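You operate a simulated robot arm through the tools that you are given. There is no shell and no other tool.

Carry out the task below with a simulated robot arm. There is one attempt and no reset: what you move stays moved.

## Task
Free the lock bolt and start the winder with air and filter on.
Fine: main switch on, main air lever open, filter switch on, then the start button once the air is up.

The check looks at the end state, three seconds after you hand in, the way a careful person would. Anything else that was tipped, shoved, dropped, spilled or broken makes it a failure.

## Robot
A 7-joint arm with a three-finger gripper, fixed in place. Base frame: the origin is at the foot of the arm, x ahead of it, y to its left, z up. Units: mm, degrees, N and s.
Its first joint turns from -166.0 to 166.0 degrees. Payload 2.69 kg.
The TCP is the grasp point between the finger pads, 30 mm short of the fingertips. In the tool frame z runs along the fingers and y along their closing line. Largest opening 128 mm; the body of the gripper starts 117 mm behind the TCP.
Orientation is that of the tool frame in the base frame, as [roll, pitch, yaw] about the fixed x, y, z axes, in that order (R = Rz(yaw) Ry(pitch) Rx(roll)). With the fingers straight down and closing along the base's y, the tool's x points along the base's -x, its y along +y and its z along -z.

## Interface
- The arm moves only by the tool apply_moves. Its arguments are lists of equal length, an entry for each row: "travel": the shift along the tool's x, y, z in units of 30 mm (1.0 is 30 mm), a list of three; "rotation": the turn, a rotation vector about the tool's x, y, z in units of 8 degrees (1.0 is 8 degrees), a list of three; "fingers": the finger opening in mm, from 0 to 128. In form: {"travel": [[dx, dy, dz], ...], "rotation": [[wx, wy, wz], ...], "fingers": [fingers, ...]}. A call has 1 to 20 rows; each row shifts and turns the commanded pose from where the row before left it, along the tool's axes as they then stand. A call with a number of a shift or a turn outside -1 to 1 is refused whole. A row lasts 0.2 s, in which the tool goes at most 50 mm and 8.6 degrees; a call with a longer step from one row to the next is refused whole, and so is a gripper value outside its range. Where a pose cannot be reached the arm comes as near as it can. A force on the tool above 40 N (or 10 N above the force at the start of the call, whichever is more), or a blocked arm, ends the call early, and 0.2 s more pass. The fingers move at their own pace and stop on an object; they squeeze with about 33 N. The grip force told is the motor's: it shows also when the fingers shut on nothing. Time passes only in rows, and 0.2 s behind the last, so rows that do not move let the fingers close. It gives the time, the measured TCP pose, the force on the tool (base axes), the opening and the grip force at its end, in the units of the frame above (readings bear some noise), with the torque about the TCP (base axes, N m) and any sound that the robot's microphone picked up, and new pictures: "show" is both (left out), scene, wrist or none.
- Cameras (640 x 400 px; columns grow to the right, rows downward): "scene" is fixed at [31.4, -501.5, 1590.5]; the picture's right is [0.76, -0.65, 0.00], its down [-0.15, -0.18, -0.97] and it looks along [0.63, 0.74, -0.24] (base axes); focal length 317 px, centre (320, 200). "wrist" rides on the gripper at [58, 54, -131] in the tool frame; the picture's right is [-0.68, 0.74, 0.00], its down [-0.62, -0.57, -0.55] and it looks along [-0.40, -0.37, 0.84] (tool axes); focal length 234 px, centre (320, 200).
- slide_trunk(by): slides the trunk up (or, below 0, down) by that many mm; the arm rides with it, the base frame stays. It gives what a move gives, with no picture.
- locate(camera, pixels): for up to 12 pixels [column, row] of the newest picture of that camera ("zoom" is the newest enlarged one), the place [x, y, z] in the base frame of the surface seen there, good to about 2 mm, but the place of the scene camera against the robot may be out by one fixed shift of up to 25 mm in any direction. No time passes.
- enlarge(camera, box): a new picture of the part [left, top, right, bottom] of that camera's present view, enlarged. No time passes.
- sign_off(): hands the job in; it is judged then, once.

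Open the gripper and draw the arm clear of the work before you hand the job in, unless the task says otherwise.

The tools are called after ">>>" as name(argument=value, ...) on one line, values as JSON. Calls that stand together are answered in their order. apply_moves: Moves the arm, as the interface text tells. Its arguments: {"type":"object","properties":{"travel":{"type":"array","items":{"type":"array","items":{"type":"number"}}},"rotation":{"type":"array","items":{"type":"array","items":{"type":"number"}}},"fingers":{"type":"array","items":{"type":"number"}},"show":{"type":"string","enum":["both","scene","wrist","none"]}},"required":["travel","rotation","fingers"]} The other tools are called the same way: slide_trunk (by) slides the trunk up or down; locate (camera, pixels) gives the place of the surface under pixels of a picture; enlarge (camera, box) takes an enlarged picture of a part of a camera's view; sign_off () hands the job in.

At the start:

```text
t: 0.0
position: [556.8, 20.0, 1471.8]
orientation: [180.0, 0.0, 180.0]
contact_force: [-0.3, 0.5, -0.4]
wrist_torque: [-0.02, 0.04, -0.06]
grip_width: 128.3
grasp_force: 0.0
trunk travel left (down, up): [-200.0, 150.0]
```

scene: 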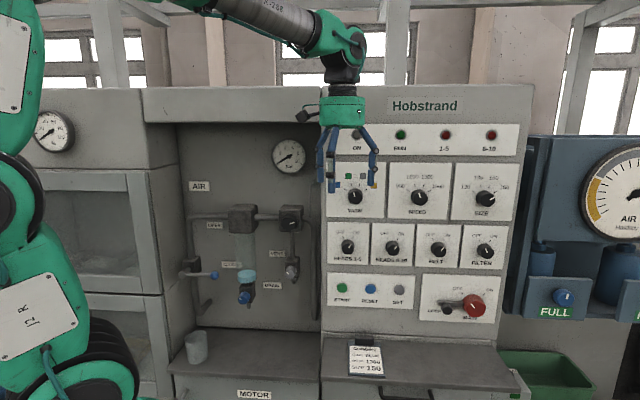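
wrist: 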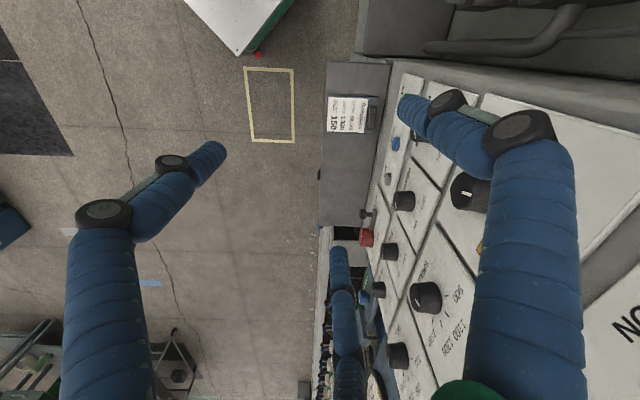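

I'll look closely at the panel, the air bay and the notice first.

>>> enlarge(camera="scene", box=[320, 80, 530, 330])

>>> enlarge(camera="scene", box=[170, 120, 330, 330])

>>> enlarge(camera="scene", box=[320, 260, 520, 400])

>>> enlarge(camera="scene", box=[160, 250, 320, 400])

>>> enlarge(camera="scene", box=[500, 120, 640, 400])

```text
1.60 times, centred on (425, 205) of scene
```

zoom: 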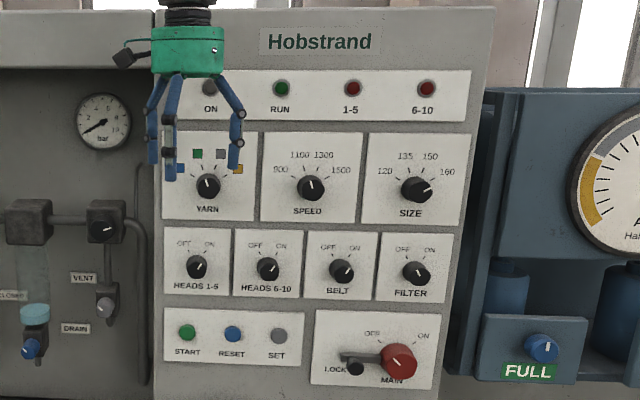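

```text
1.90 times, centred on (250, 225) of scene
```

zoom: 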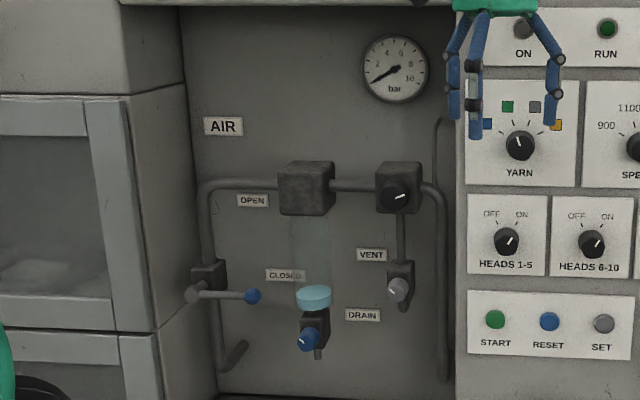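

```text
2.86 times, centred on (420, 330) of scene
```

zoom: 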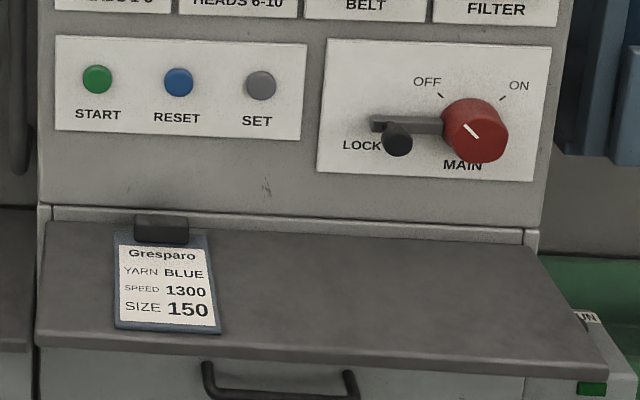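

```text
2.67 times, centred on (240, 325) of scene
```

zoom: 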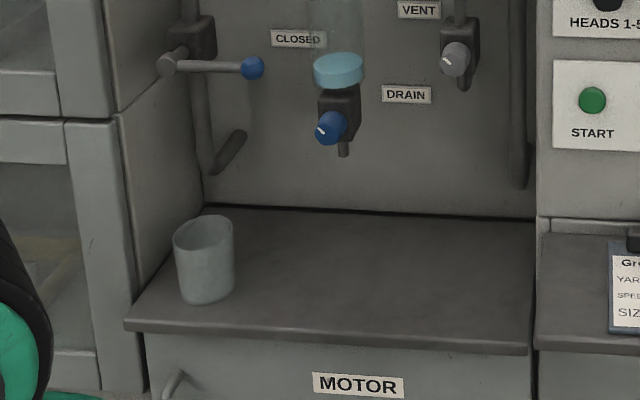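

```text
1.43 times, centred on (570, 260) of scene
```

zoom: 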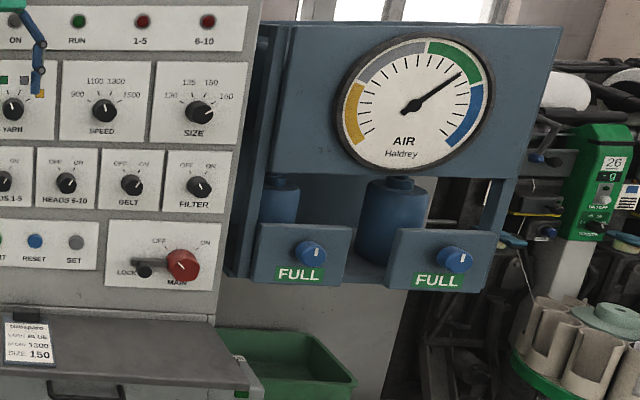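

I'll locate the key controls with the scene camera, and see the same controls from the wrist camera to find the fixed shift.

>>> locate(camera="scene", pixels=[[473, 306], [449, 308], [430, 290], [490, 312], [485, 251], [342, 289], [370, 289], [215, 276], [188, 270], [290, 215], [288, 155], [400, 325]])

>>> enlarge(camera="wrist", box=[320, 60, 480, 400])

>>> locate(camera="wrist", pixels=[[367, 238], [363, 213], [378, 290], [391, 252], [404, 201], [396, 144], [388, 179], [360, 115], [399, 355], [426, 297]])

```text
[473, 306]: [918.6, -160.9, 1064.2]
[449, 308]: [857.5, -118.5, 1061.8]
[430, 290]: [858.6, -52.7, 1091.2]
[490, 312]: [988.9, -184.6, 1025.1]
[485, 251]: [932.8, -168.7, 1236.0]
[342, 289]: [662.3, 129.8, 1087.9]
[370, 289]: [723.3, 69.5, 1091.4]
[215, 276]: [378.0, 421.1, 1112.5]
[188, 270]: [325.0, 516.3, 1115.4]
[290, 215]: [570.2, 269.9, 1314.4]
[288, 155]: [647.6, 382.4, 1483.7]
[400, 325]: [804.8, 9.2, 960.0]
```

```text
1.18 times, centred on (400, 230) of wrist
```

zoom: 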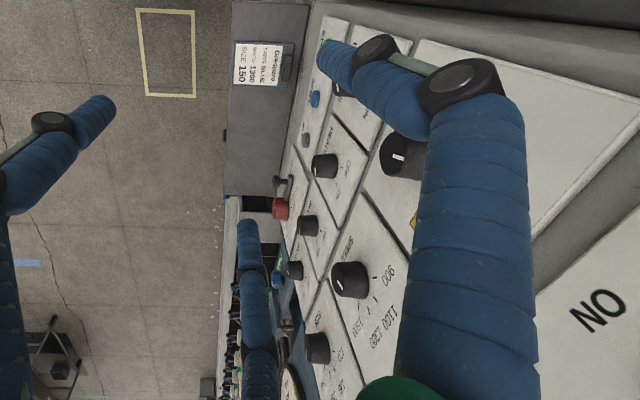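

```text
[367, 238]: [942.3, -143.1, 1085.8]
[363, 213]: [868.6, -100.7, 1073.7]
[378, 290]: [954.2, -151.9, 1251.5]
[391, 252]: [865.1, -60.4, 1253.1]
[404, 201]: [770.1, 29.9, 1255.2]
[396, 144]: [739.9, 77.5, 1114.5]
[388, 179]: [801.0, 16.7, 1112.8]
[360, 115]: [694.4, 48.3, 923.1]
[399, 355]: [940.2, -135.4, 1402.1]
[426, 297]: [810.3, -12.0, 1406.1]
```

The wrist and scene values differ by roughly (+18, +12, +20). I'll sample blank panel spots to get the panel's plane, plus the lever and lock parts.

>>> locate(camera="scene", pixels=[[400, 214], [460, 100], [340, 212], [515, 215], [415, 265], [495, 282], [334, 300], [408, 305], [425, 312], [508, 270], [400, 160], [470, 160]])

>>> enlarge(camera="scene", box=[415, 265, 505, 325])

>>> locate(camera="zoom", pixels=[[230, 240], [200, 215], [260, 215], [300, 215], [400, 250], [340, 230], [420, 200], [120, 120], [560, 350], [215, 275], [240, 270], [180, 180]])

```text
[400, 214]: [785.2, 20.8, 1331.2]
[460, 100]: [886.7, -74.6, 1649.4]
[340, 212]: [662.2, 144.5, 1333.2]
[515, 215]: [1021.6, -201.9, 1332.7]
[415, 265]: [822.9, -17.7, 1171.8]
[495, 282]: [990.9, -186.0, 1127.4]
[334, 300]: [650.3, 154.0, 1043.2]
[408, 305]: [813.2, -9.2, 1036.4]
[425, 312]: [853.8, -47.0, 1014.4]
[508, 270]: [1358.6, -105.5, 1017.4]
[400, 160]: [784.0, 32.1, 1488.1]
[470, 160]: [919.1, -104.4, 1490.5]
```

```text
6.67 times, centred on (460, 295) of scene
```

zoom: 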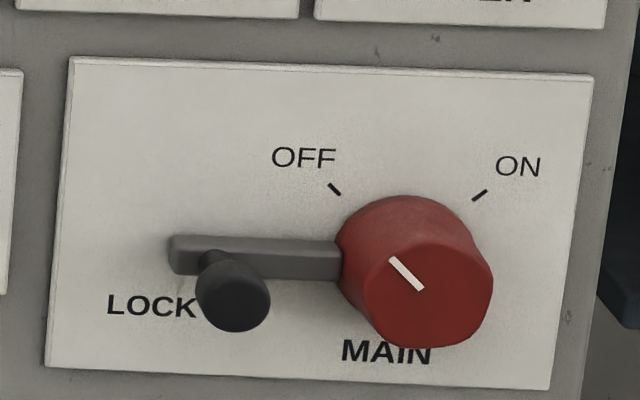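

```text
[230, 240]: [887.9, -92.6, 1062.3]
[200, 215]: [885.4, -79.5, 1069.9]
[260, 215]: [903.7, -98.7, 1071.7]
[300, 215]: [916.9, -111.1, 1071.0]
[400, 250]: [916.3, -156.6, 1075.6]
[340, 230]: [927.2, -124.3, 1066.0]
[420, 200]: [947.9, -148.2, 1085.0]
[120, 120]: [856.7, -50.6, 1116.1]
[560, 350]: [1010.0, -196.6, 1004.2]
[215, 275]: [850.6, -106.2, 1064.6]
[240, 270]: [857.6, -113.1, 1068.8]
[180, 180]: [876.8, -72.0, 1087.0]
```

The panel faces (-0.71, -0.71, 0) and its plates lie near x+y≈805 in scene coordinates (about 835 true). The TCP is about 180 mm in front of it, so I'll tip the tool to horizontal, turn it to face the panel, and back off as I go.

>>> apply_moves(travel=[[0.5, 0, 0], [0.5, 0, 0], [0.5, 0, 0], [0, 0, 0], [0, 0, 0], [0, 0, 0], [0, 0, 0], [0, 0, 0], [0, 0, 0], [0, 0, 0], [0, 0, 0], [0, 0, 0]], rotation=[[0, -1, 0], [0, -1, 0], [0, -1, 0], [0, -1, 0], [0, -1, 0], [0, -1, 0], [0, -1, 0], [0, -1, 0], [0, -1, 0], [0, -1, 0], [0, -1, 0], [0, -0.25, 0]], fingers=[128, 128, 128, 128, 128, 128, 128, 128, 128, 128, 128, 128])

```text
t: 2.6
position: [510.0, 13.4, 1465.8]
orientation: [-178.5, 80.3, -179.7]
contact_force: [-0.8, 0.0, 1.2]
wrist_torque: [0.04, 0.02, 0.0]
grip_width: 128.2
grasp_force: 0.0
out of reach, approached as far as the arm can: row 11
trunk travel left (down, up): [-200.0, 150.0]
```

scene: 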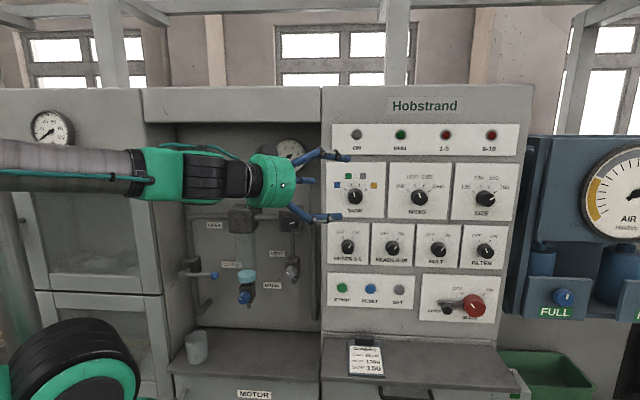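
wrist: 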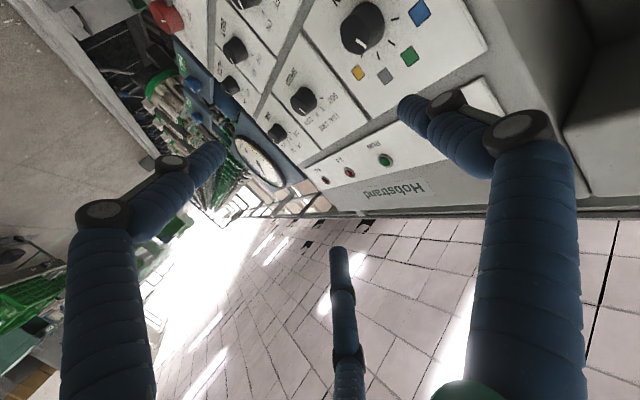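

The arm couldn't quite reach full pitch here. I'll move down and right toward the main switch's stand-off while still pointing ahead, where reach should be better.

>>> apply_moves(travel=[[1, -0.5, 0.3], [1, -0.5, 0.3], [1, -0.5, 0.3], [1, -0.5, 0.3], [1, -0.5, 0.3], [1, -0.5, 0.3], [1, -0.5, 0.3], [1, -0.5, 0.3]], rotation=[[0, 0, 0], [0, 0, 0], [0, 0, 0], [0, 0, 0], [0, 0, 0], [0, 0, 0], [0, 0, 0], [0, 0, 0]], fingers=[128, 128, 128, 128, 128, 128, 128, 128])

```text
t: 4.4
position: [528.3, 12.1, 1246.5]
orientation: [-177.8, 80.2, -179.8]
contact_force: [0.0, -0.7, -0.1]
wrist_torque: [0.0, -0.03, -0.03]
grip_width: 128.0
grasp_force: 0.0
out of reach, approached as far as the arm can: row 2, 3, 4, 5, 6, 7, 8
trunk travel left (down, up): [-200.0, 150.0]
```

scene: 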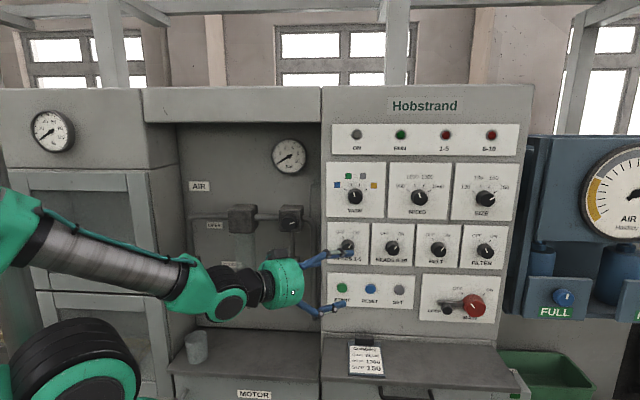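
wrist: 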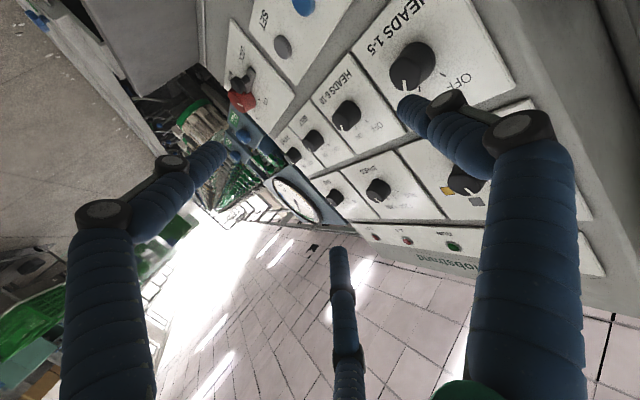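

The arm is jammed near a straight-wrist limit (y did not move). I'll undo the pitch back to pointing down, then swing the tool sideways to the panel direction instead.

>>> apply_moves(travel=[[0, 0, 0], [0, 0, 0], [0, 0, 0], [0, 0, 0], [0, 0, 0], [0, 0, 0], [0, 0, 0], [0, 0, 0], [0, 0, 0], [0, 0, 0]], rotation=[[0, 1, 0], [0, 1, 0], [0, 1, 0], [0, 1, 0], [0, 1, 0], [0, 1, 0], [0, 1, 0], [0, 1, 0], [0, 1, 0], [0, 1, 0]], fingers=[128, 128, 128, 128, 128, 128, 128, 128, 128, 128], show="scene")

```text
t: 6.6
position: [528.6, 12.2, 1244.3]
orientation: [-180.0, 9.7, 178.8]
contact_force: [-1.1, -0.1, 0.1]
wrist_torque: [-0.02, -0.04, 0.03]
grip_width: 127.7
grasp_force: 0.2
out of reach, approached as far as the arm can: row 5, 6, 7
trunk travel left (down, up): [-200.0, 150.0]
```

scene: 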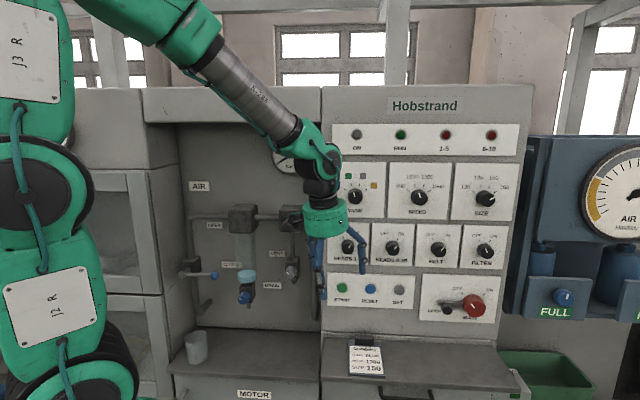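

Pointing down again with a high elbow. Next I translate along the panel to about (700, -200, 1250), then look.

>>> apply_moves(travel=[[-0.7, -0.88, 0], [-0.7, -0.88, 0], [-0.7, -0.88, 0], [-0.7, -0.88, 0], [-0.7, -0.88, 0], [-0.7, -0.88, 0], [-0.7, -0.88, 0], [-0.7, -0.88, 0]], rotation=[[0, 0, 0], [0, 0, 0], [0, 0, 0], [0, 0, 0], [0, 0, 0], [0, 0, 0], [0, 0, 0], [0, 0, 0]], fingers=[128, 128, 128, 128, 128, 128, 128, 128], show="none")

>>> apply_moves(travel=[[0, 0, 0], [0, 0, 0], [0, 0, 0], [0, 0, 0], [0, 0, 0], [0, 0, 0], [0, 0, 0], [0, 0, 0], [0, 0, 0], [0, 0, 0], [0, 0, 0]], rotation=[[-1, 0, 0], [-1, 0, 0], [-1, 0, 0], [-1, 0, 0], [-1, 0, 0], [-1, 0, 0], [-1, 0, 0], [-1, 0, 0], [-1, 0, 0], [-1, 0, 0], [-1, 0, 0]], fingers=[128, 128, 128, 128, 128, 128, 128, 128, 128, 128, 128])

```text
t: 8.4
position: [690.2, -202.7, 1274.5]
orientation: [-179.9, 9.8, 178.7]
contact_force: [-0.6, -0.9, 0.3]
wrist_torque: [0.0, -0.01, -0.01]
grip_width: 128.1
grasp_force: 0.1
trunk travel left (down, up): [-200.0, 150.0]
```

```text
t: 10.8
position: [690.9, -203.8, 1275.0]
orientation: [92.1, 9.8, 178.8]
contact_force: [-0.5, -0.4, 0.7]
wrist_torque: [-0.04, 0.01, 0.04]
grip_width: 128.2
grasp_force: 0.1
trunk travel left (down, up): [-200.0, 150.0]
```

scene: 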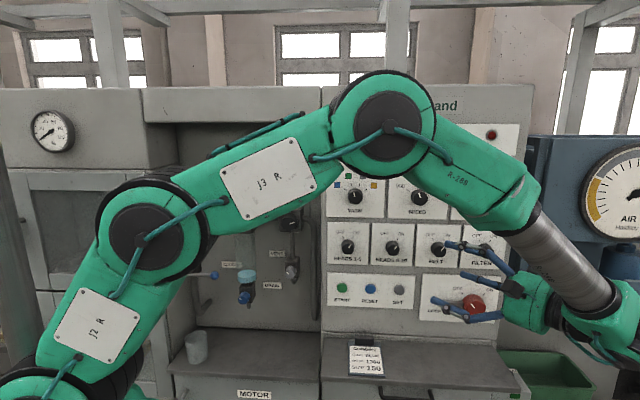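
wrist: 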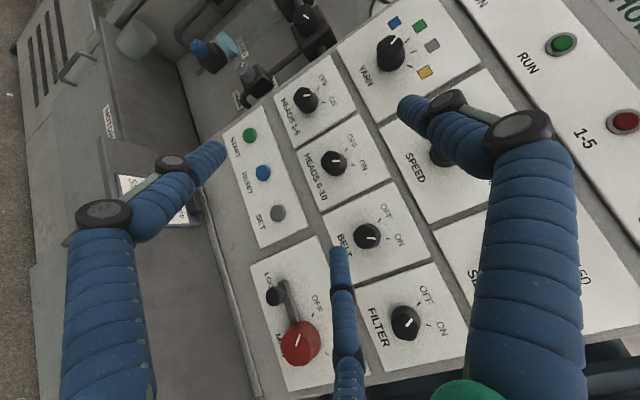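

Good pose; the wrist camera now sees the whole lower panel. I'll locate controls accurately with it.

>>> enlarge(camera="wrist", box=[220, 230, 400, 400])

>>> locate(camera="wrist", pixels=[[300, 343], [273, 297], [285, 300], [262, 270], [325, 375], [404, 322], [375, 300], [250, 135], [264, 172], [278, 213], [240, 160], [365, 236]])

>>> enlarge(camera="wrist", box=[340, 260, 480, 380])

```text
2.35 times, centred on (310, 315) of wrist
```

zoom: 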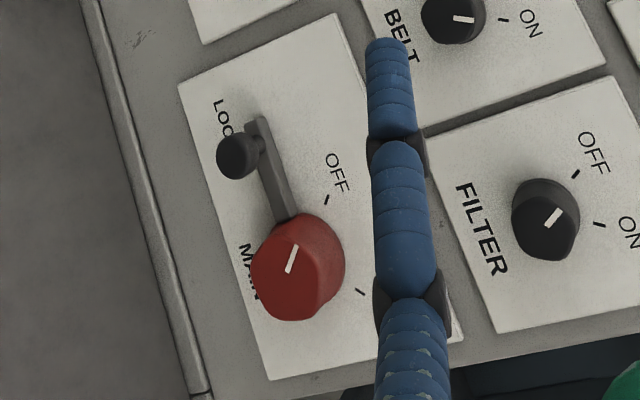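

```text
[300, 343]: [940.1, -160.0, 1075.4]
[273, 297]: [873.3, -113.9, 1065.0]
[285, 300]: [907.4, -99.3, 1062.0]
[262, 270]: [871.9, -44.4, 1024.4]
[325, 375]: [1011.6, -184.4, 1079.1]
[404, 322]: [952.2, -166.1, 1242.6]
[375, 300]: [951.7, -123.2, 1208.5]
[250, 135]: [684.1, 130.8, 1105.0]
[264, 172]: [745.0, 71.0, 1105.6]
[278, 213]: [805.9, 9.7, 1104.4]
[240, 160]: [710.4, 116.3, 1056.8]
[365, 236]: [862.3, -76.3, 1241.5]
```

```text
3.33 times, centred on (410, 320) of wrist
```

zoom: 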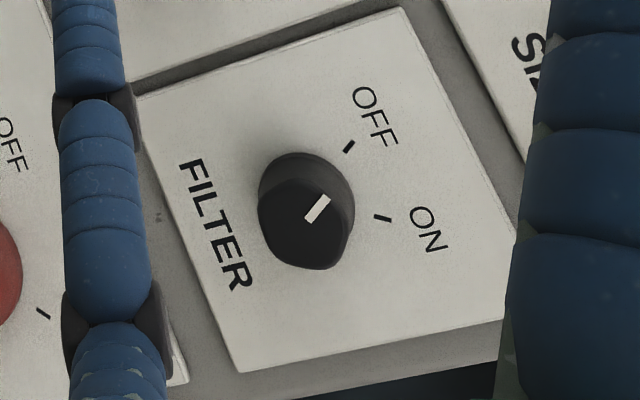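

Now fine points on the filter zoom: ticks, pointer, knob rim; and ticks of the main via wrist pixels.

>>> locate(camera="zoom", pixels=[[349, 147], [383, 218], [317, 209], [303, 230], [265, 200], [345, 240], [320, 265], [300, 160], [325, 197], [308, 220]])

>>> locate(camera="wrist", pixels=[[313, 314.6], [327.4, 354.1], [300.6, 335], [296, 346], [283, 345], [316, 343], [298, 362], [301, 323], [273, 281], [292, 322], [271, 290], [278, 295]])

```text
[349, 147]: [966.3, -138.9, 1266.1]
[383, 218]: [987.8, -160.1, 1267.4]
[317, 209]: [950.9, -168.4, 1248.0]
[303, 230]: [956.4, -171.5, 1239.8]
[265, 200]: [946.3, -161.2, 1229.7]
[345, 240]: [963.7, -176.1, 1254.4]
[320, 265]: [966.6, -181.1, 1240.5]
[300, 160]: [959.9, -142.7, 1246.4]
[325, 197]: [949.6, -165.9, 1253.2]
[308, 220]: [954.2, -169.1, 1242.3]
```

```text
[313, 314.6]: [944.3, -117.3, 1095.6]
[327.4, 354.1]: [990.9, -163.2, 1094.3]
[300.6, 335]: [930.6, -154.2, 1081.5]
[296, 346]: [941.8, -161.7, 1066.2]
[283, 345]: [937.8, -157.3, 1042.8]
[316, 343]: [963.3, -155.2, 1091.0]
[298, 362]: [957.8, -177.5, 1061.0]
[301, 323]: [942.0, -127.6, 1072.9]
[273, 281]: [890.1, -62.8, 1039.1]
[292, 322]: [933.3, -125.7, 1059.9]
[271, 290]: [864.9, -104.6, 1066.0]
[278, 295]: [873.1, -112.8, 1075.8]
```

From these values I work in panel coordinates: u to the right along the panel, w into it, plate at w≈585. The lock knob is at u≈698, z≈1065 with its front at w≈537, the main axis is at u≈783, z≈1062, and the filter is at u≈796, z≈1240. I'll square the tool to the panel and go to a stand-off in front of the lock knob.

>>> apply_moves(travel=[[0, 0, 0], [0, 0, 0], [0, 0, 0], [0, 0, 0], [0, 0, 0], [0, 0, 0], [0, 0, 0], [0, 0, 0], [0, 0, 0]], rotation=[[0, 0, 0.6125], [0, 0, 0.6125], [-0.26, 0, 0], [0, -0.905, 0], [0, -0.905, 0], [0, -0.905, 0], [0, -0.905, 0], [0, -0.905, 0], [0, -0.905, 0]], fingers=[100, 70, 60, 60, 60, 60, 60, 60, 60], show="none")

>>> apply_moves(travel=[[-0.271, -0.875, 0.3], [-0.271, -0.875, 0.3], [-0.271, -0.875, 0.3], [-0.271, -0.875, 0.3], [-0.271, -0.875, 0.3], [-0.271, -0.875, 0.3], [-0.271, -0.875, 0.3], [-0.271, -0.875, 0.3]], rotation=[[0, 0, 0], [0, 0, 0], [0, 0, 0], [0, 0, 0], [0, 0, 0], [0, 0, 0], [0, 0, 0], [0, 0, 0]], fingers=[60, 60, 60, 60, 60, 60, 60, 60])

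```text
t: 12.8
position: [689.4, -202.7, 1273.5]
orientation: [90.0, 0.0, 135.0]
contact_force: [0.2, -1.0, -0.1]
wrist_torque: [-0.03, 0.02, 0.02]
grip_width: 60.1
grasp_force: 0.1
trunk travel left (down, up): [-200.0, 150.0]
```

```text
t: 14.6
position: [788.2, -199.7, 1065.2]
orientation: [89.9, 0.0, 135.0]
contact_force: [-0.6, -0.2, -0.2]
wrist_torque: [-0.02, 0.05, -0.01]
grip_width: 59.9
grasp_force: 0.1
trunk travel left (down, up): [-200.0, 150.0]
```

scene: 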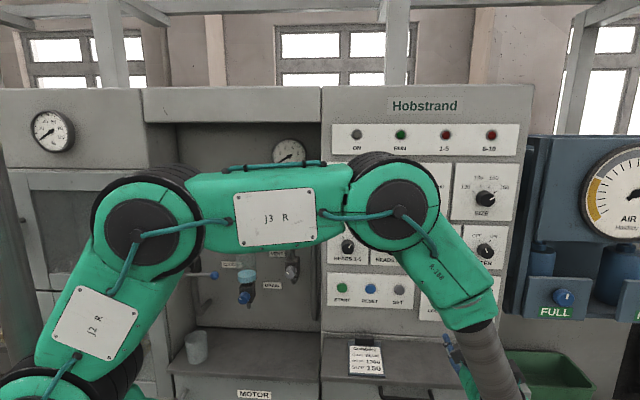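
wrist: 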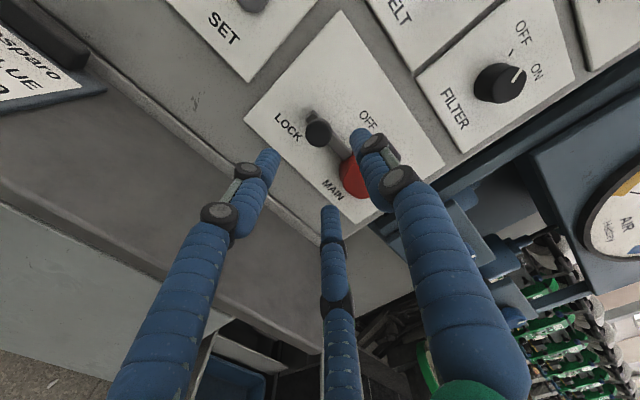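

Squared up, with the lock knob in view at (318,132). I'll refine its location before closing in.

>>> enlarge(camera="wrist", box=[260, 80, 400, 220])

>>> locate(camera="wrist", pixels=[[318, 132], [307, 132], [329, 132], [318, 122], [318, 143], [314, 113], [310, 108], [338, 148], [330, 125], [335, 138], [340, 160], [357, 180]])

```text
2.86 times, centred on (330, 150) of wrist
```

zoom: 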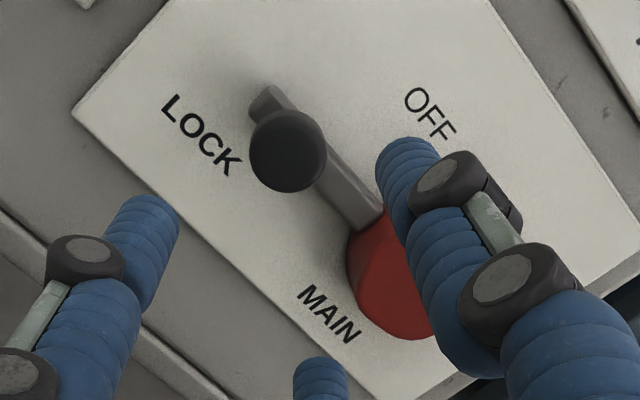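

```text
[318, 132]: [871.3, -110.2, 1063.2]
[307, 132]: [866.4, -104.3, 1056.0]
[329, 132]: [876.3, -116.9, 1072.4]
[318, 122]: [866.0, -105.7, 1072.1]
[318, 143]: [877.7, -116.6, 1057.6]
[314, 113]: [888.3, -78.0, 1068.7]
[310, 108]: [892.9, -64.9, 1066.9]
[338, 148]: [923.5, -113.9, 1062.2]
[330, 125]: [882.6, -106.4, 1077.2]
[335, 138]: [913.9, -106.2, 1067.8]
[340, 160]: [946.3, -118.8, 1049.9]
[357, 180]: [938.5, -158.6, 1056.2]
```

Knob centre refined to u≈694.5, z≈1064.5. I'll advance 124 mm so the pads straddle it, stopping tips short of the plate.

>>> apply_moves(travel=[[0.03, 0, 0.69], [0.03, 0, 0.69], [0.03, 0, 0.69], [0.03, -0.01, 0.69], [0.01, -0.01, 0.69], [0, 0, 0.68], [0, 0, 0]], rotation=[[0, 0, 0], [0, 0, 0], [0, 0, 0], [0, 0, 0], [0, 0, 0], [0, 0, 0], [0, 0, 0]], fingers=[60, 60, 60, 60, 60, 60, 60])

```text
t: 16.2
position: [871.9, -107.7, 1063.6]
orientation: [90.0, 0.0, 135.0]
contact_force: [-0.3, -0.2, -0.4]
wrist_torque: [0.02, 0.0, -0.03]
grip_width: 60.0
grasp_force: 0.1
trunk travel left (down, up): [-200.0, 150.0]
```

scene: 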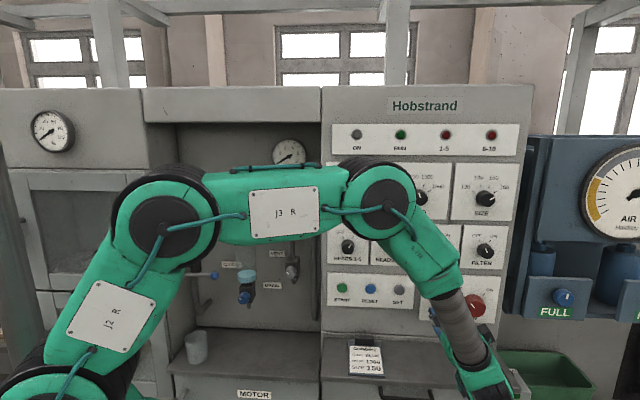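
wrist: 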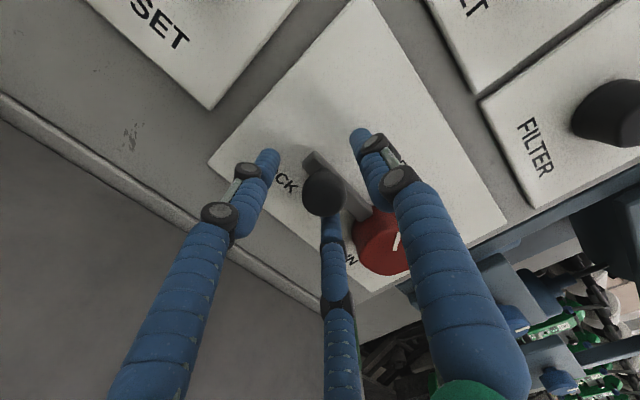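

The knob is between the fingers at (323,193), right at the TCP. Close gently on it.

>>> apply_moves(travel=[[0, 0, 0], [0, 0, 0], [0, 0, 0]], rotation=[[0, 0, 0], [0, 0, 0], [0, 0, 0]], fingers=[20, 10, 10], show="wrist")

```text
t: 17.0
position: [872.1, -108.0, 1062.9]
orientation: [90.0, 0.1, 135.1]
contact_force: [-1.5, -0.4, -7.9]
wrist_torque: [0.07, 0.22, -0.01]
grip_width: 28.2
grasp_force: 45.0
trunk travel left (down, up): [-200.0, 150.0]
```

wrist: 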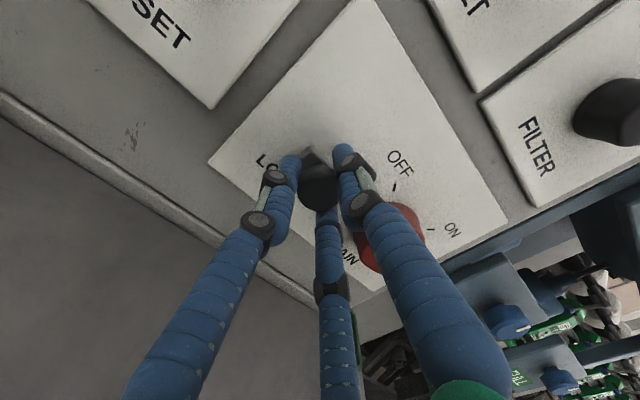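

Gripped (28 mm wide). Now slide the bolt left, away from the main knob, in small steps.

>>> apply_moves(travel=[[0.2, 0.02, 0], [0.2, 0, 0], [0.2, 0, 0], [0.2, 0, 0]], rotation=[[0, 0, 0], [0, 0, 0], [0, 0, 0], [0, 0, 0]], fingers=[10, 10, 10, 10])

```text
t: 18.0
position: [854.4, -90.1, 1063.7]
orientation: [90.1, -0.2, 135.0]
contact_force: [-4.0, -3.7, -16.0]
wrist_torque: [-0.08, 0.8, -0.03]
grip_width: 28.1
grasp_force: 45.3
trunk travel left (down, up): [-200.0, 150.0]
```

scene: 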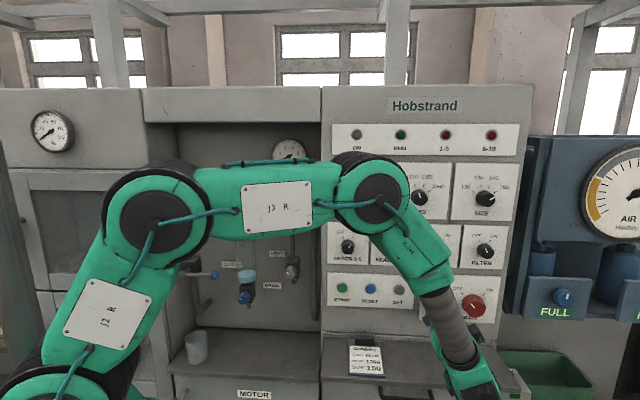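
wrist: 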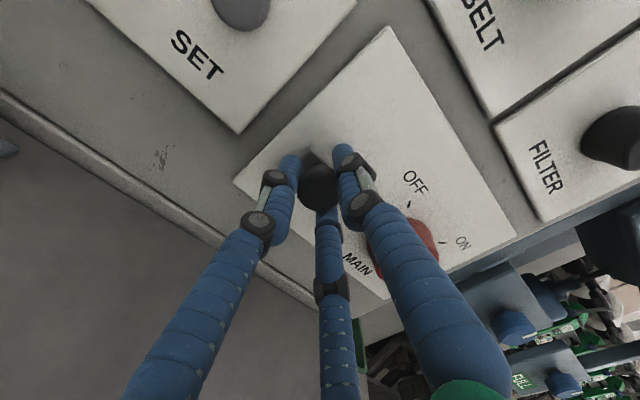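

The bolt is sliding freely. The force is -16 N in z, so I'll drop the tool ~1 mm while continuing left.

>>> apply_moves(travel=[[0.15, -0.04, 0], [0.15, 0, 0], [0.15, 0, 0]], rotation=[[0, 0, 0], [0, 0, 0], [0, 0, 0]], fingers=[10, 10, 10])

```text
t: 18.8
position: [846.5, -83.6, 1064.0]
orientation: [90.0, 0.1, 134.9]
contact_force: [3.2, -15.7, -17.4]
wrist_torque: [-0.14, 0.52, 0.22]
grip_width: 28.0
grasp_force: 44.8
trunk travel left (down, up): [-200.0, 150.0]
```

scene: 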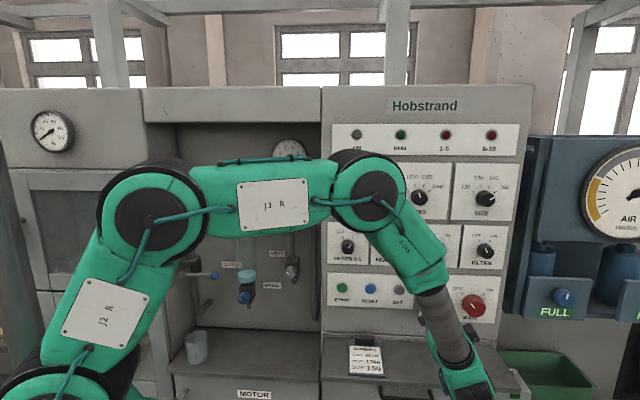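
wrist: 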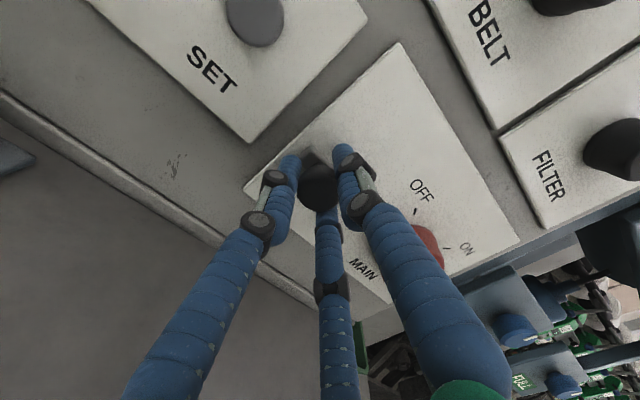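

Total slide is about 35 mm and the force along the slide is now ~13 N, so the bolt is at its stop. Release and back off to check.

>>> apply_moves(travel=[[0, 0, 0], [0, 0, 0], [0, 0, 0], [0, 0, -0.8], [0, 0, -0.8], [0, 0, -0.8], [0, 0, -0.8], [-0.5, 0, -0.8], [-0.5, 0, 0]], rotation=[[0, 0, 0], [0, 0, 0], [0, 0, 0], [0, 0, 0], [0, 0, 0], [0, 0, 0], [0, 0, 0], [0, 0, 0], [0, 0, 0]], fingers=[40, 60, 60, 60, 60, 90, 100, 100, 100])

>>> enlarge(camera="wrist", box=[240, 60, 420, 220])

```text
t: 20.8
position: [781.6, -188.4, 1063.4]
orientation: [90.0, 0.0, 135.0]
contact_force: [0.0, -0.7, 0.1]
wrist_torque: [0.01, 0.02, 0.03]
grip_width: 99.9
grasp_force: 0.0
trunk travel left (down, up): [-200.0, 150.0]
```

scene: 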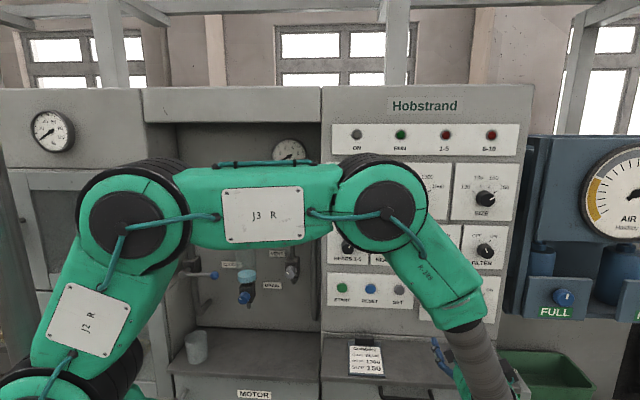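
wrist: 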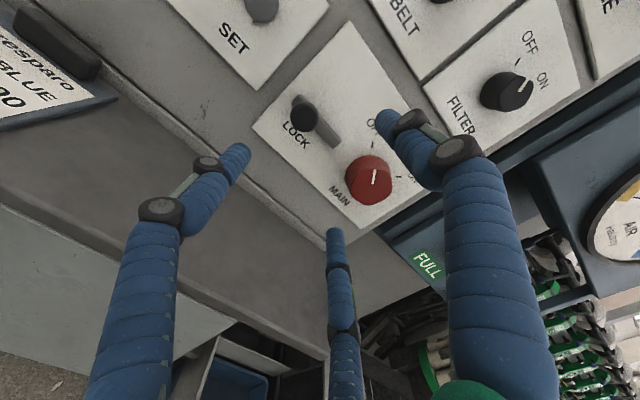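

```text
2.50 times, centred on (330, 140) of wrist
```

zoom: 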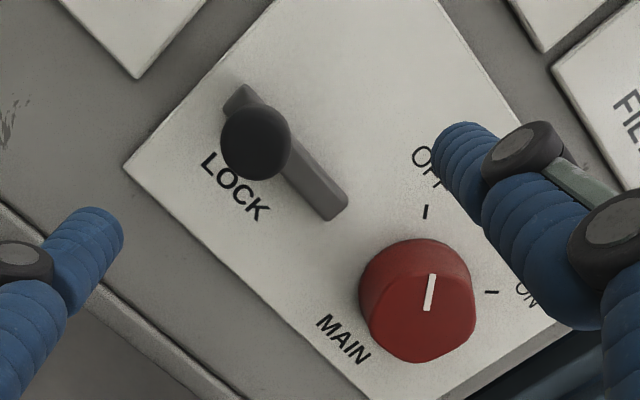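

The bolt is clear of the main knob. Refining the main knob's centre and size.

>>> locate(camera="zoom", pixels=[[420, 305], [370, 310], [470, 305], [415, 355], [425, 262], [432, 278], [427, 308], [365, 290], [445, 245], [424, 212], [491, 292], [360, 320]])

```text
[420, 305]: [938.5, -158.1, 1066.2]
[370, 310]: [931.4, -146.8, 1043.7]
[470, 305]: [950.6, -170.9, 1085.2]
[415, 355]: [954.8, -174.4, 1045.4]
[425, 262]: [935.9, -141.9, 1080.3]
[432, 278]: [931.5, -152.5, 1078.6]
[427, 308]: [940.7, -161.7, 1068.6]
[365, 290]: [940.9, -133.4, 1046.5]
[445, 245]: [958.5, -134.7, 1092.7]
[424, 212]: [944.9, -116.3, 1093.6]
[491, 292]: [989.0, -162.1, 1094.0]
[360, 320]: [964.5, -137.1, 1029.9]
```

Main knob: centre u≈781.5, z≈1063, radius ≈26 mm. I'll move right in front of it, then advance with the fingers at 100 mm.

>>> apply_moves(travel=[[-0.797, 0, 0], [-0.797, 0, 0], [-0.797, 0, 0], [-0.797, 0, 0], [0, 0, 0.8], [0, 0, 0.8], [0, 0, 0.8], [0, 0, 0.8], [0, 0, 0.8], [0, 0, 0.15], [0, 0, 0]], rotation=[[0, 0, 0], [0, 0, 0], [0, 0, 0], [0, 0, 0], [0, 0, 0], [0, 0, 0], [0, 0, 0], [0, 0, 0], [0, 0, 0], [0, 0, 0], [0, 0, 0]], fingers=[100, 100, 100, 100, 100, 100, 100, 100, 100, 100, 100])

```text
t: 23.2
position: [936.8, -166.1, 1063.7]
orientation: [90.0, 0.0, 135.0]
contact_force: [-0.6, 0.1, -0.4]
wrist_torque: [0.01, 0.0, -0.02]
grip_width: 100.1
grasp_force: 0.1
trunk travel left (down, up): [-200.0, 150.0]
```

scene: 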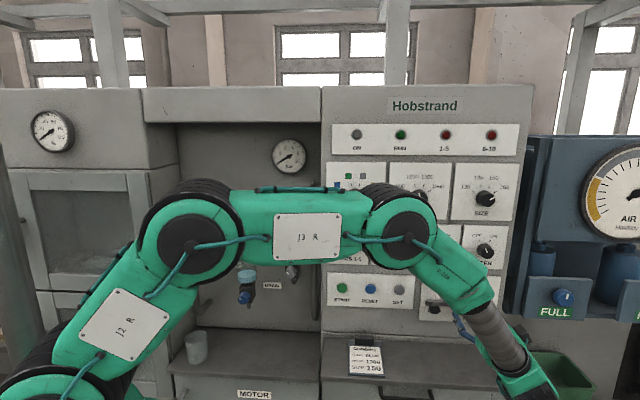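
wrist: 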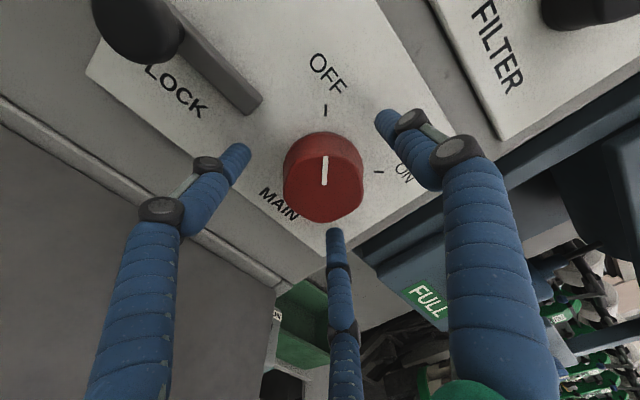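

Centred on the red knob. Close the fingers.

>>> apply_moves(travel=[[-0.03, 0, 0], [0, 0, 0], [0, 0, 0], [0, 0, 0]], rotation=[[0, 0, 0], [0, 0, 0], [0, 0, 0], [0, 0, 0]], fingers=[80, 50, 30, 30], show="wrist")

```text
t: 24.2
position: [939.8, -169.2, 1063.0]
orientation: [90.0, 0.0, 134.7]
contact_force: [21.0, -22.5, -8.0]
wrist_torque: [-0.52, 0.57, -1.46]
grip_width: 57.1
grasp_force: 45.5
trunk travel left (down, up): [-200.0, 150.0]
```

wrist: 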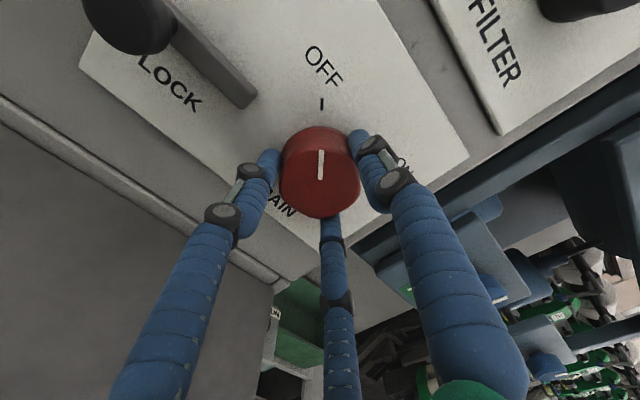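

The knob pulls the hand +u with ~31 N, so I'll shift right about 3 mm to relieve this before turning.

>>> apply_moves(travel=[[-0.1, -0.02, 0], [0, 0, 0]], rotation=[[0, 0, 0], [0, 0, 0]], fingers=[30, 30], show="none")

```text
t: 24.8
position: [940.2, -170.1, 1062.5]
orientation: [89.9, 0.1, 135.1]
contact_force: [2.6, -17.0, 0.2]
wrist_torque: [0.27, -0.22, -0.09]
grip_width: 57.1
grasp_force: 44.8
trunk travel left (down, up): [-200.0, 150.0]
```

Forces are lower. Start turning clockwise (+ about tool z), three rows first.

>>> apply_moves(travel=[[-0.03, 0, 0], [0, 0, 0], [0, 0, 0], [0, 0, 0]], rotation=[[0, 0, 0.8], [0, 0, 0.8], [0, 0, 0.8], [0, 0, 0]], fingers=[30, 30, 30, 30], show="wrist")

```text
t: 25.8
position: [939.2, -170.0, 1062.4]
orientation: [90.0, -19.3, 135.1]
contact_force: [-11.8, -5.7, -3.4]
wrist_torque: [0.08, -0.09, 0.54]
grip_width: 57.1
grasp_force: 45.2
trunk travel left (down, up): [-200.0, 150.0]
```

wrist: 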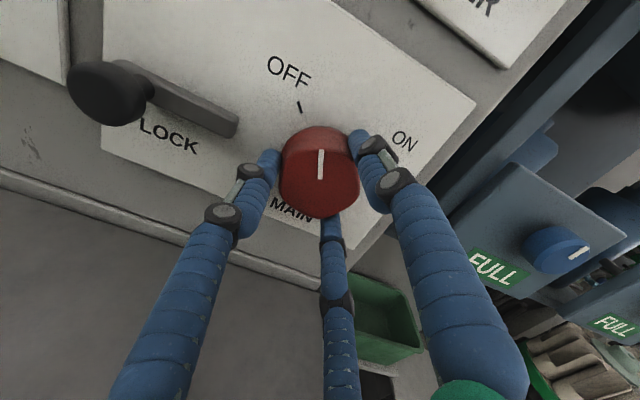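

The knob turns with the hand (pointer fixed in the wrist view, OFF tick drifting left). Continue turning.

>>> apply_moves(travel=[[0, 0, 0], [0, 0, 0], [0, 0, 0], [0, 0, 0], [0, 0, 0], [0, 0, 0], [0, 0, 0], [0, 0, 0], [0, 0, 0]], rotation=[[0, 0, 0.9], [0, 0, 0.9], [0, 0, 0.9], [0, 0, 0.9], [0, 0, 0.9], [0, 0, 0.9], [0, 0, 0.9], [0, 0, 0.9], [0, 0, 0]], fingers=[30, 30, 30, 30, 30, 30, 30, 30, 30])

```text
t: 27.8
position: [940.0, -170.2, 1063.0]
orientation: [89.9, -77.0, 135.1]
contact_force: [-22.9, 6.2, -10.6]
wrist_torque: [-0.18, 0.12, 0.6]
grip_width: 57.2
grasp_force: 45.0
trunk travel left (down, up): [-200.0, 150.0]
```

scene: 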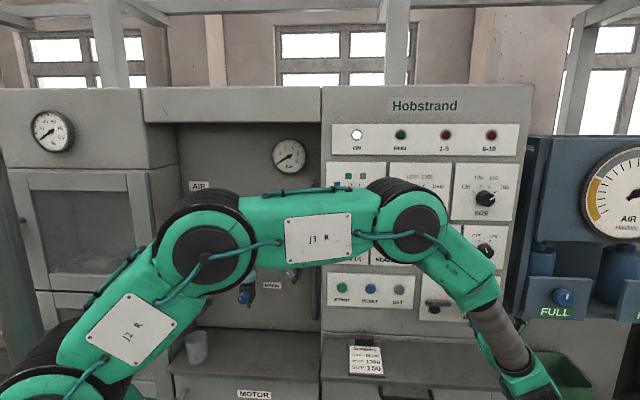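
wrist: 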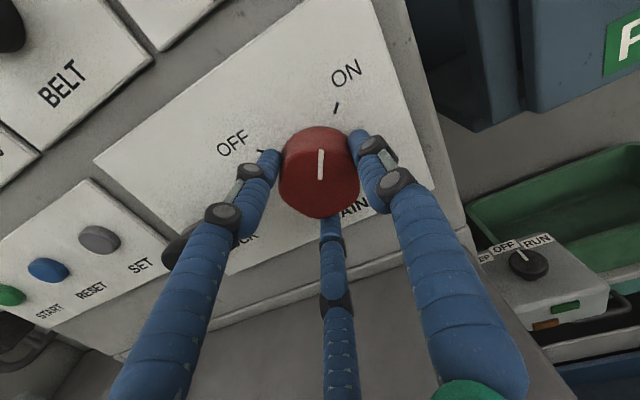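

The ON lamp is lit. I'll turn the remaining ~13° so the pointer sits on the ON tick.

>>> apply_moves(travel=[[0.03, 0, 0], [0, 0, 0], [0, 0, 0]], rotation=[[0, 0, 0.8], [0, 0, 0.8], [0, 0, 0]], fingers=[30, 30, 30], show="wrist")

```text
t: 28.6
position: [939.7, -169.9, 1060.8]
orientation: [97.7, -89.7, 127.2]
contact_force: [-25.6, 6.5, -19.9]
wrist_torque: [-0.55, 0.55, 0.74]
grip_width: 57.2
grasp_force: 45.0
trunk travel left (down, up): [-200.0, 150.0]
```

wrist: 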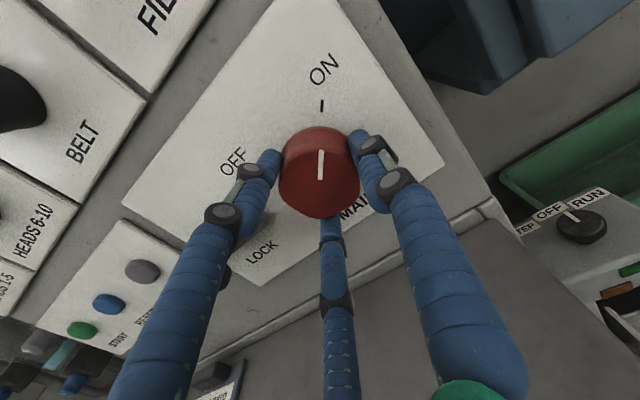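

The pointer lines up with the ON tick at (321,105). Release and back straight out.

>>> apply_moves(travel=[[0, 0, 0], [0, 0, 0], [0, 0, 0], [0, 0, -0.8], [0, 0, -0.8], [0, 0, -0.8], [0, 0, -0.8], [0, 0, -0.8]], rotation=[[0, 0, 0], [0, 0, 0], [0, 0, 0], [0, 0, 0], [0, 0, 0], [0, 0, 0], [0, 0, 0], [0, 0, 0]], fingers=[70, 90, 100, 100, 100, 100, 100, 100])

```text
t: 30.4
position: [855.2, -255.0, 1064.1]
orientation: [83.0, -89.5, 142.0]
contact_force: [-0.2, 0.2, 0.5]
wrist_torque: [-0.03, 0.0, 0.01]
grip_width: 99.6
grasp_force: 0.1
trunk travel left (down, up): [-200.0, 150.0]
```

scene: 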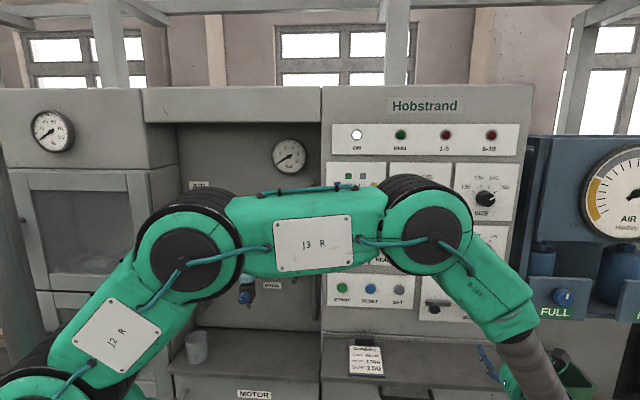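
wrist: 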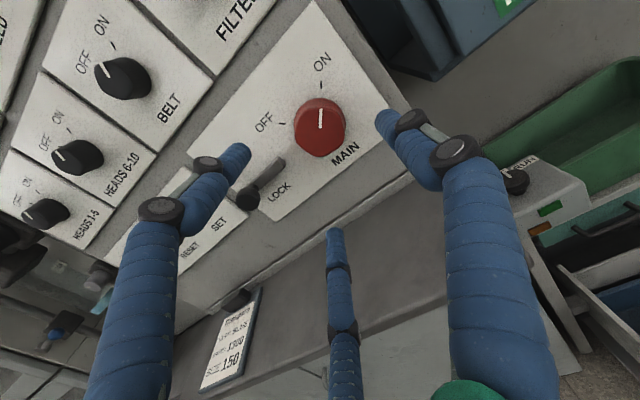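

Main stays ON. Next the air lever: I'll undo the roll and back off a bit more, then travel left along the panel.

>>> apply_moves(travel=[[0, 0, -0.3], [0, 0, -0.3], [0, 0, 0], [0, 0, 0], [0, 0, 0], [0, 0, 0], [0, 0, 0], [0, 0, 0], [0, 0, 0], [0, 0, 0], [0, 0, 0], [0, 0, 0]], rotation=[[0, 0, -0.9], [0, 0, -1], [0, 0, -1], [0, 0, -1], [0, 0, -1], [0, 0, -1], [0, 0, -1], [0, 0, -1], [0, 0, -1], [0, 0, -1], [0, 0, -1], [0, 0, -0.3]], fingers=[100, 100, 80, 60, 60, 60, 60, 60, 60, 60, 60, 60], show="none")

>>> apply_moves(travel=[[1, 0.5, -0.2], [1, 0.5, -0.2], [1, 0.5, 0], [1, 0.5, 0], [1, 0.5, 0], [1, 0.3, 0], [1, 0, 0], [1, 0, 0], [1, 0, 0], [1, 0, 0]], rotation=[[0, 0, 0], [0, 0, 0], [0, 0, 0], [0, 0, 0], [0, 0, 0], [0, 0, 0], [0, 0, 0], [0, 0, 0], [0, 0, 0], [0, 0, 0]], fingers=[60, 60, 60, 60, 60, 60, 60, 60, 60, 60])

```text
t: 33.0
position: [842.5, -266.7, 1064.1]
orientation: [90.1, 0.1, 135.0]
contact_force: [0.0, -0.3, 0.0]
wrist_torque: [0.0, -0.01, 0.0]
grip_width: 60.2
grasp_force: 0.1
trunk travel left (down, up): [-200.0, 150.0]
```

```text
t: 35.2
position: [622.2, -63.9, 1147.1]
orientation: [89.9, 0.2, 135.0]
contact_force: [-0.4, -0.2, -0.6]
wrist_torque: [-0.03, -0.01, 0.0]
grip_width: 59.9
grasp_force: 0.0
trunk travel left (down, up): [-200.0, 150.0]
```

scene: 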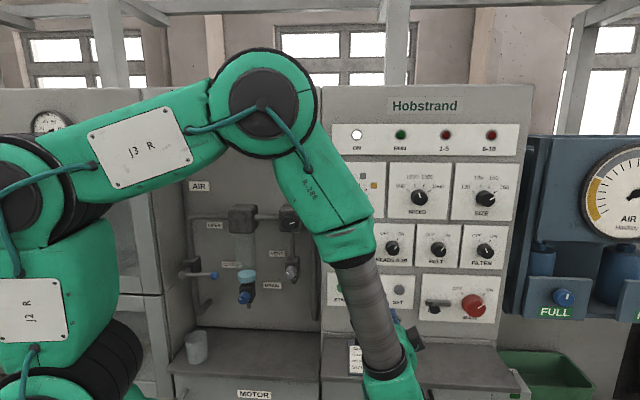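
wrist: 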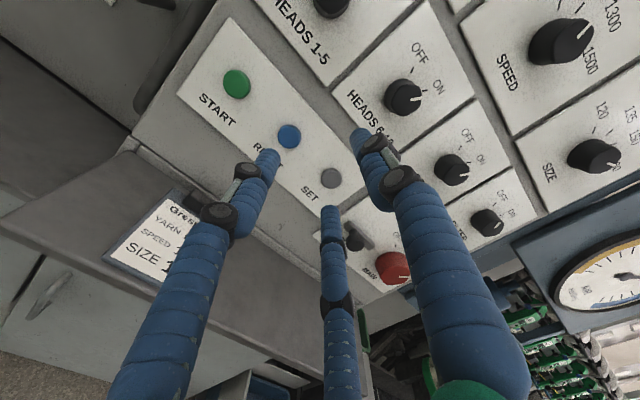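

Going well (u≈485, w≈395). Continue left.

>>> apply_moves(travel=[[1, 0, 0], [1, 0, 0], [1, 0, 0], [1, 0, 0], [1, 0, 0], [1, 0, 0], [1, 0, 0], [1, 0, 0]], rotation=[[0, 0, 0], [0, 0, 0], [0, 0, 0], [0, 0, 0], [0, 0, 0], [0, 0, 0], [0, 0, 0], [0, 0, 0]], fingers=[60, 60, 60, 60, 60, 60, 60, 60])

```text
t: 37.0
position: [451.8, 105.6, 1147.6]
orientation: [89.9, 0.1, 135.0]
contact_force: [0.5, -0.4, 0.3]
wrist_torque: [-0.03, -0.01, 0.03]
grip_width: 60.3
grasp_force: 0.0
trunk travel left (down, up): [-200.0, 150.0]
```

scene: 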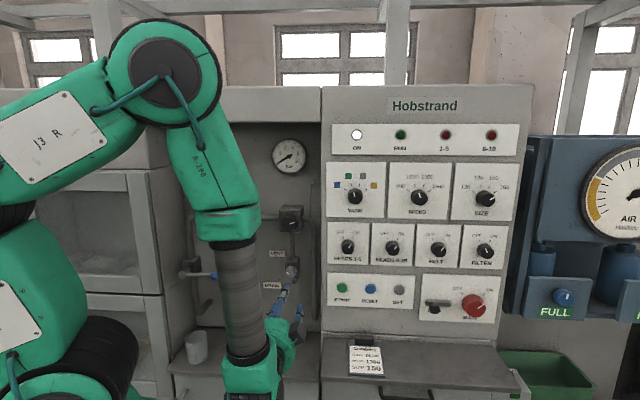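
wrist: 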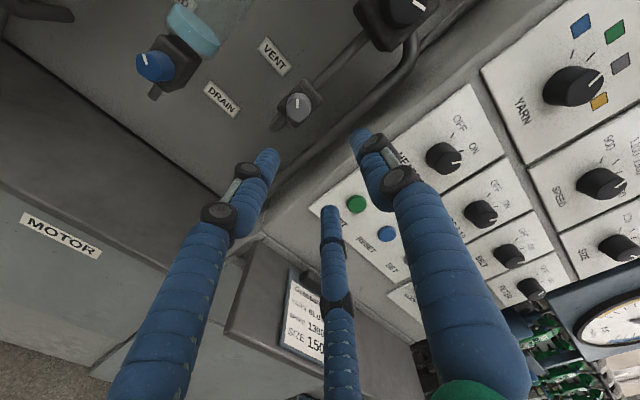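

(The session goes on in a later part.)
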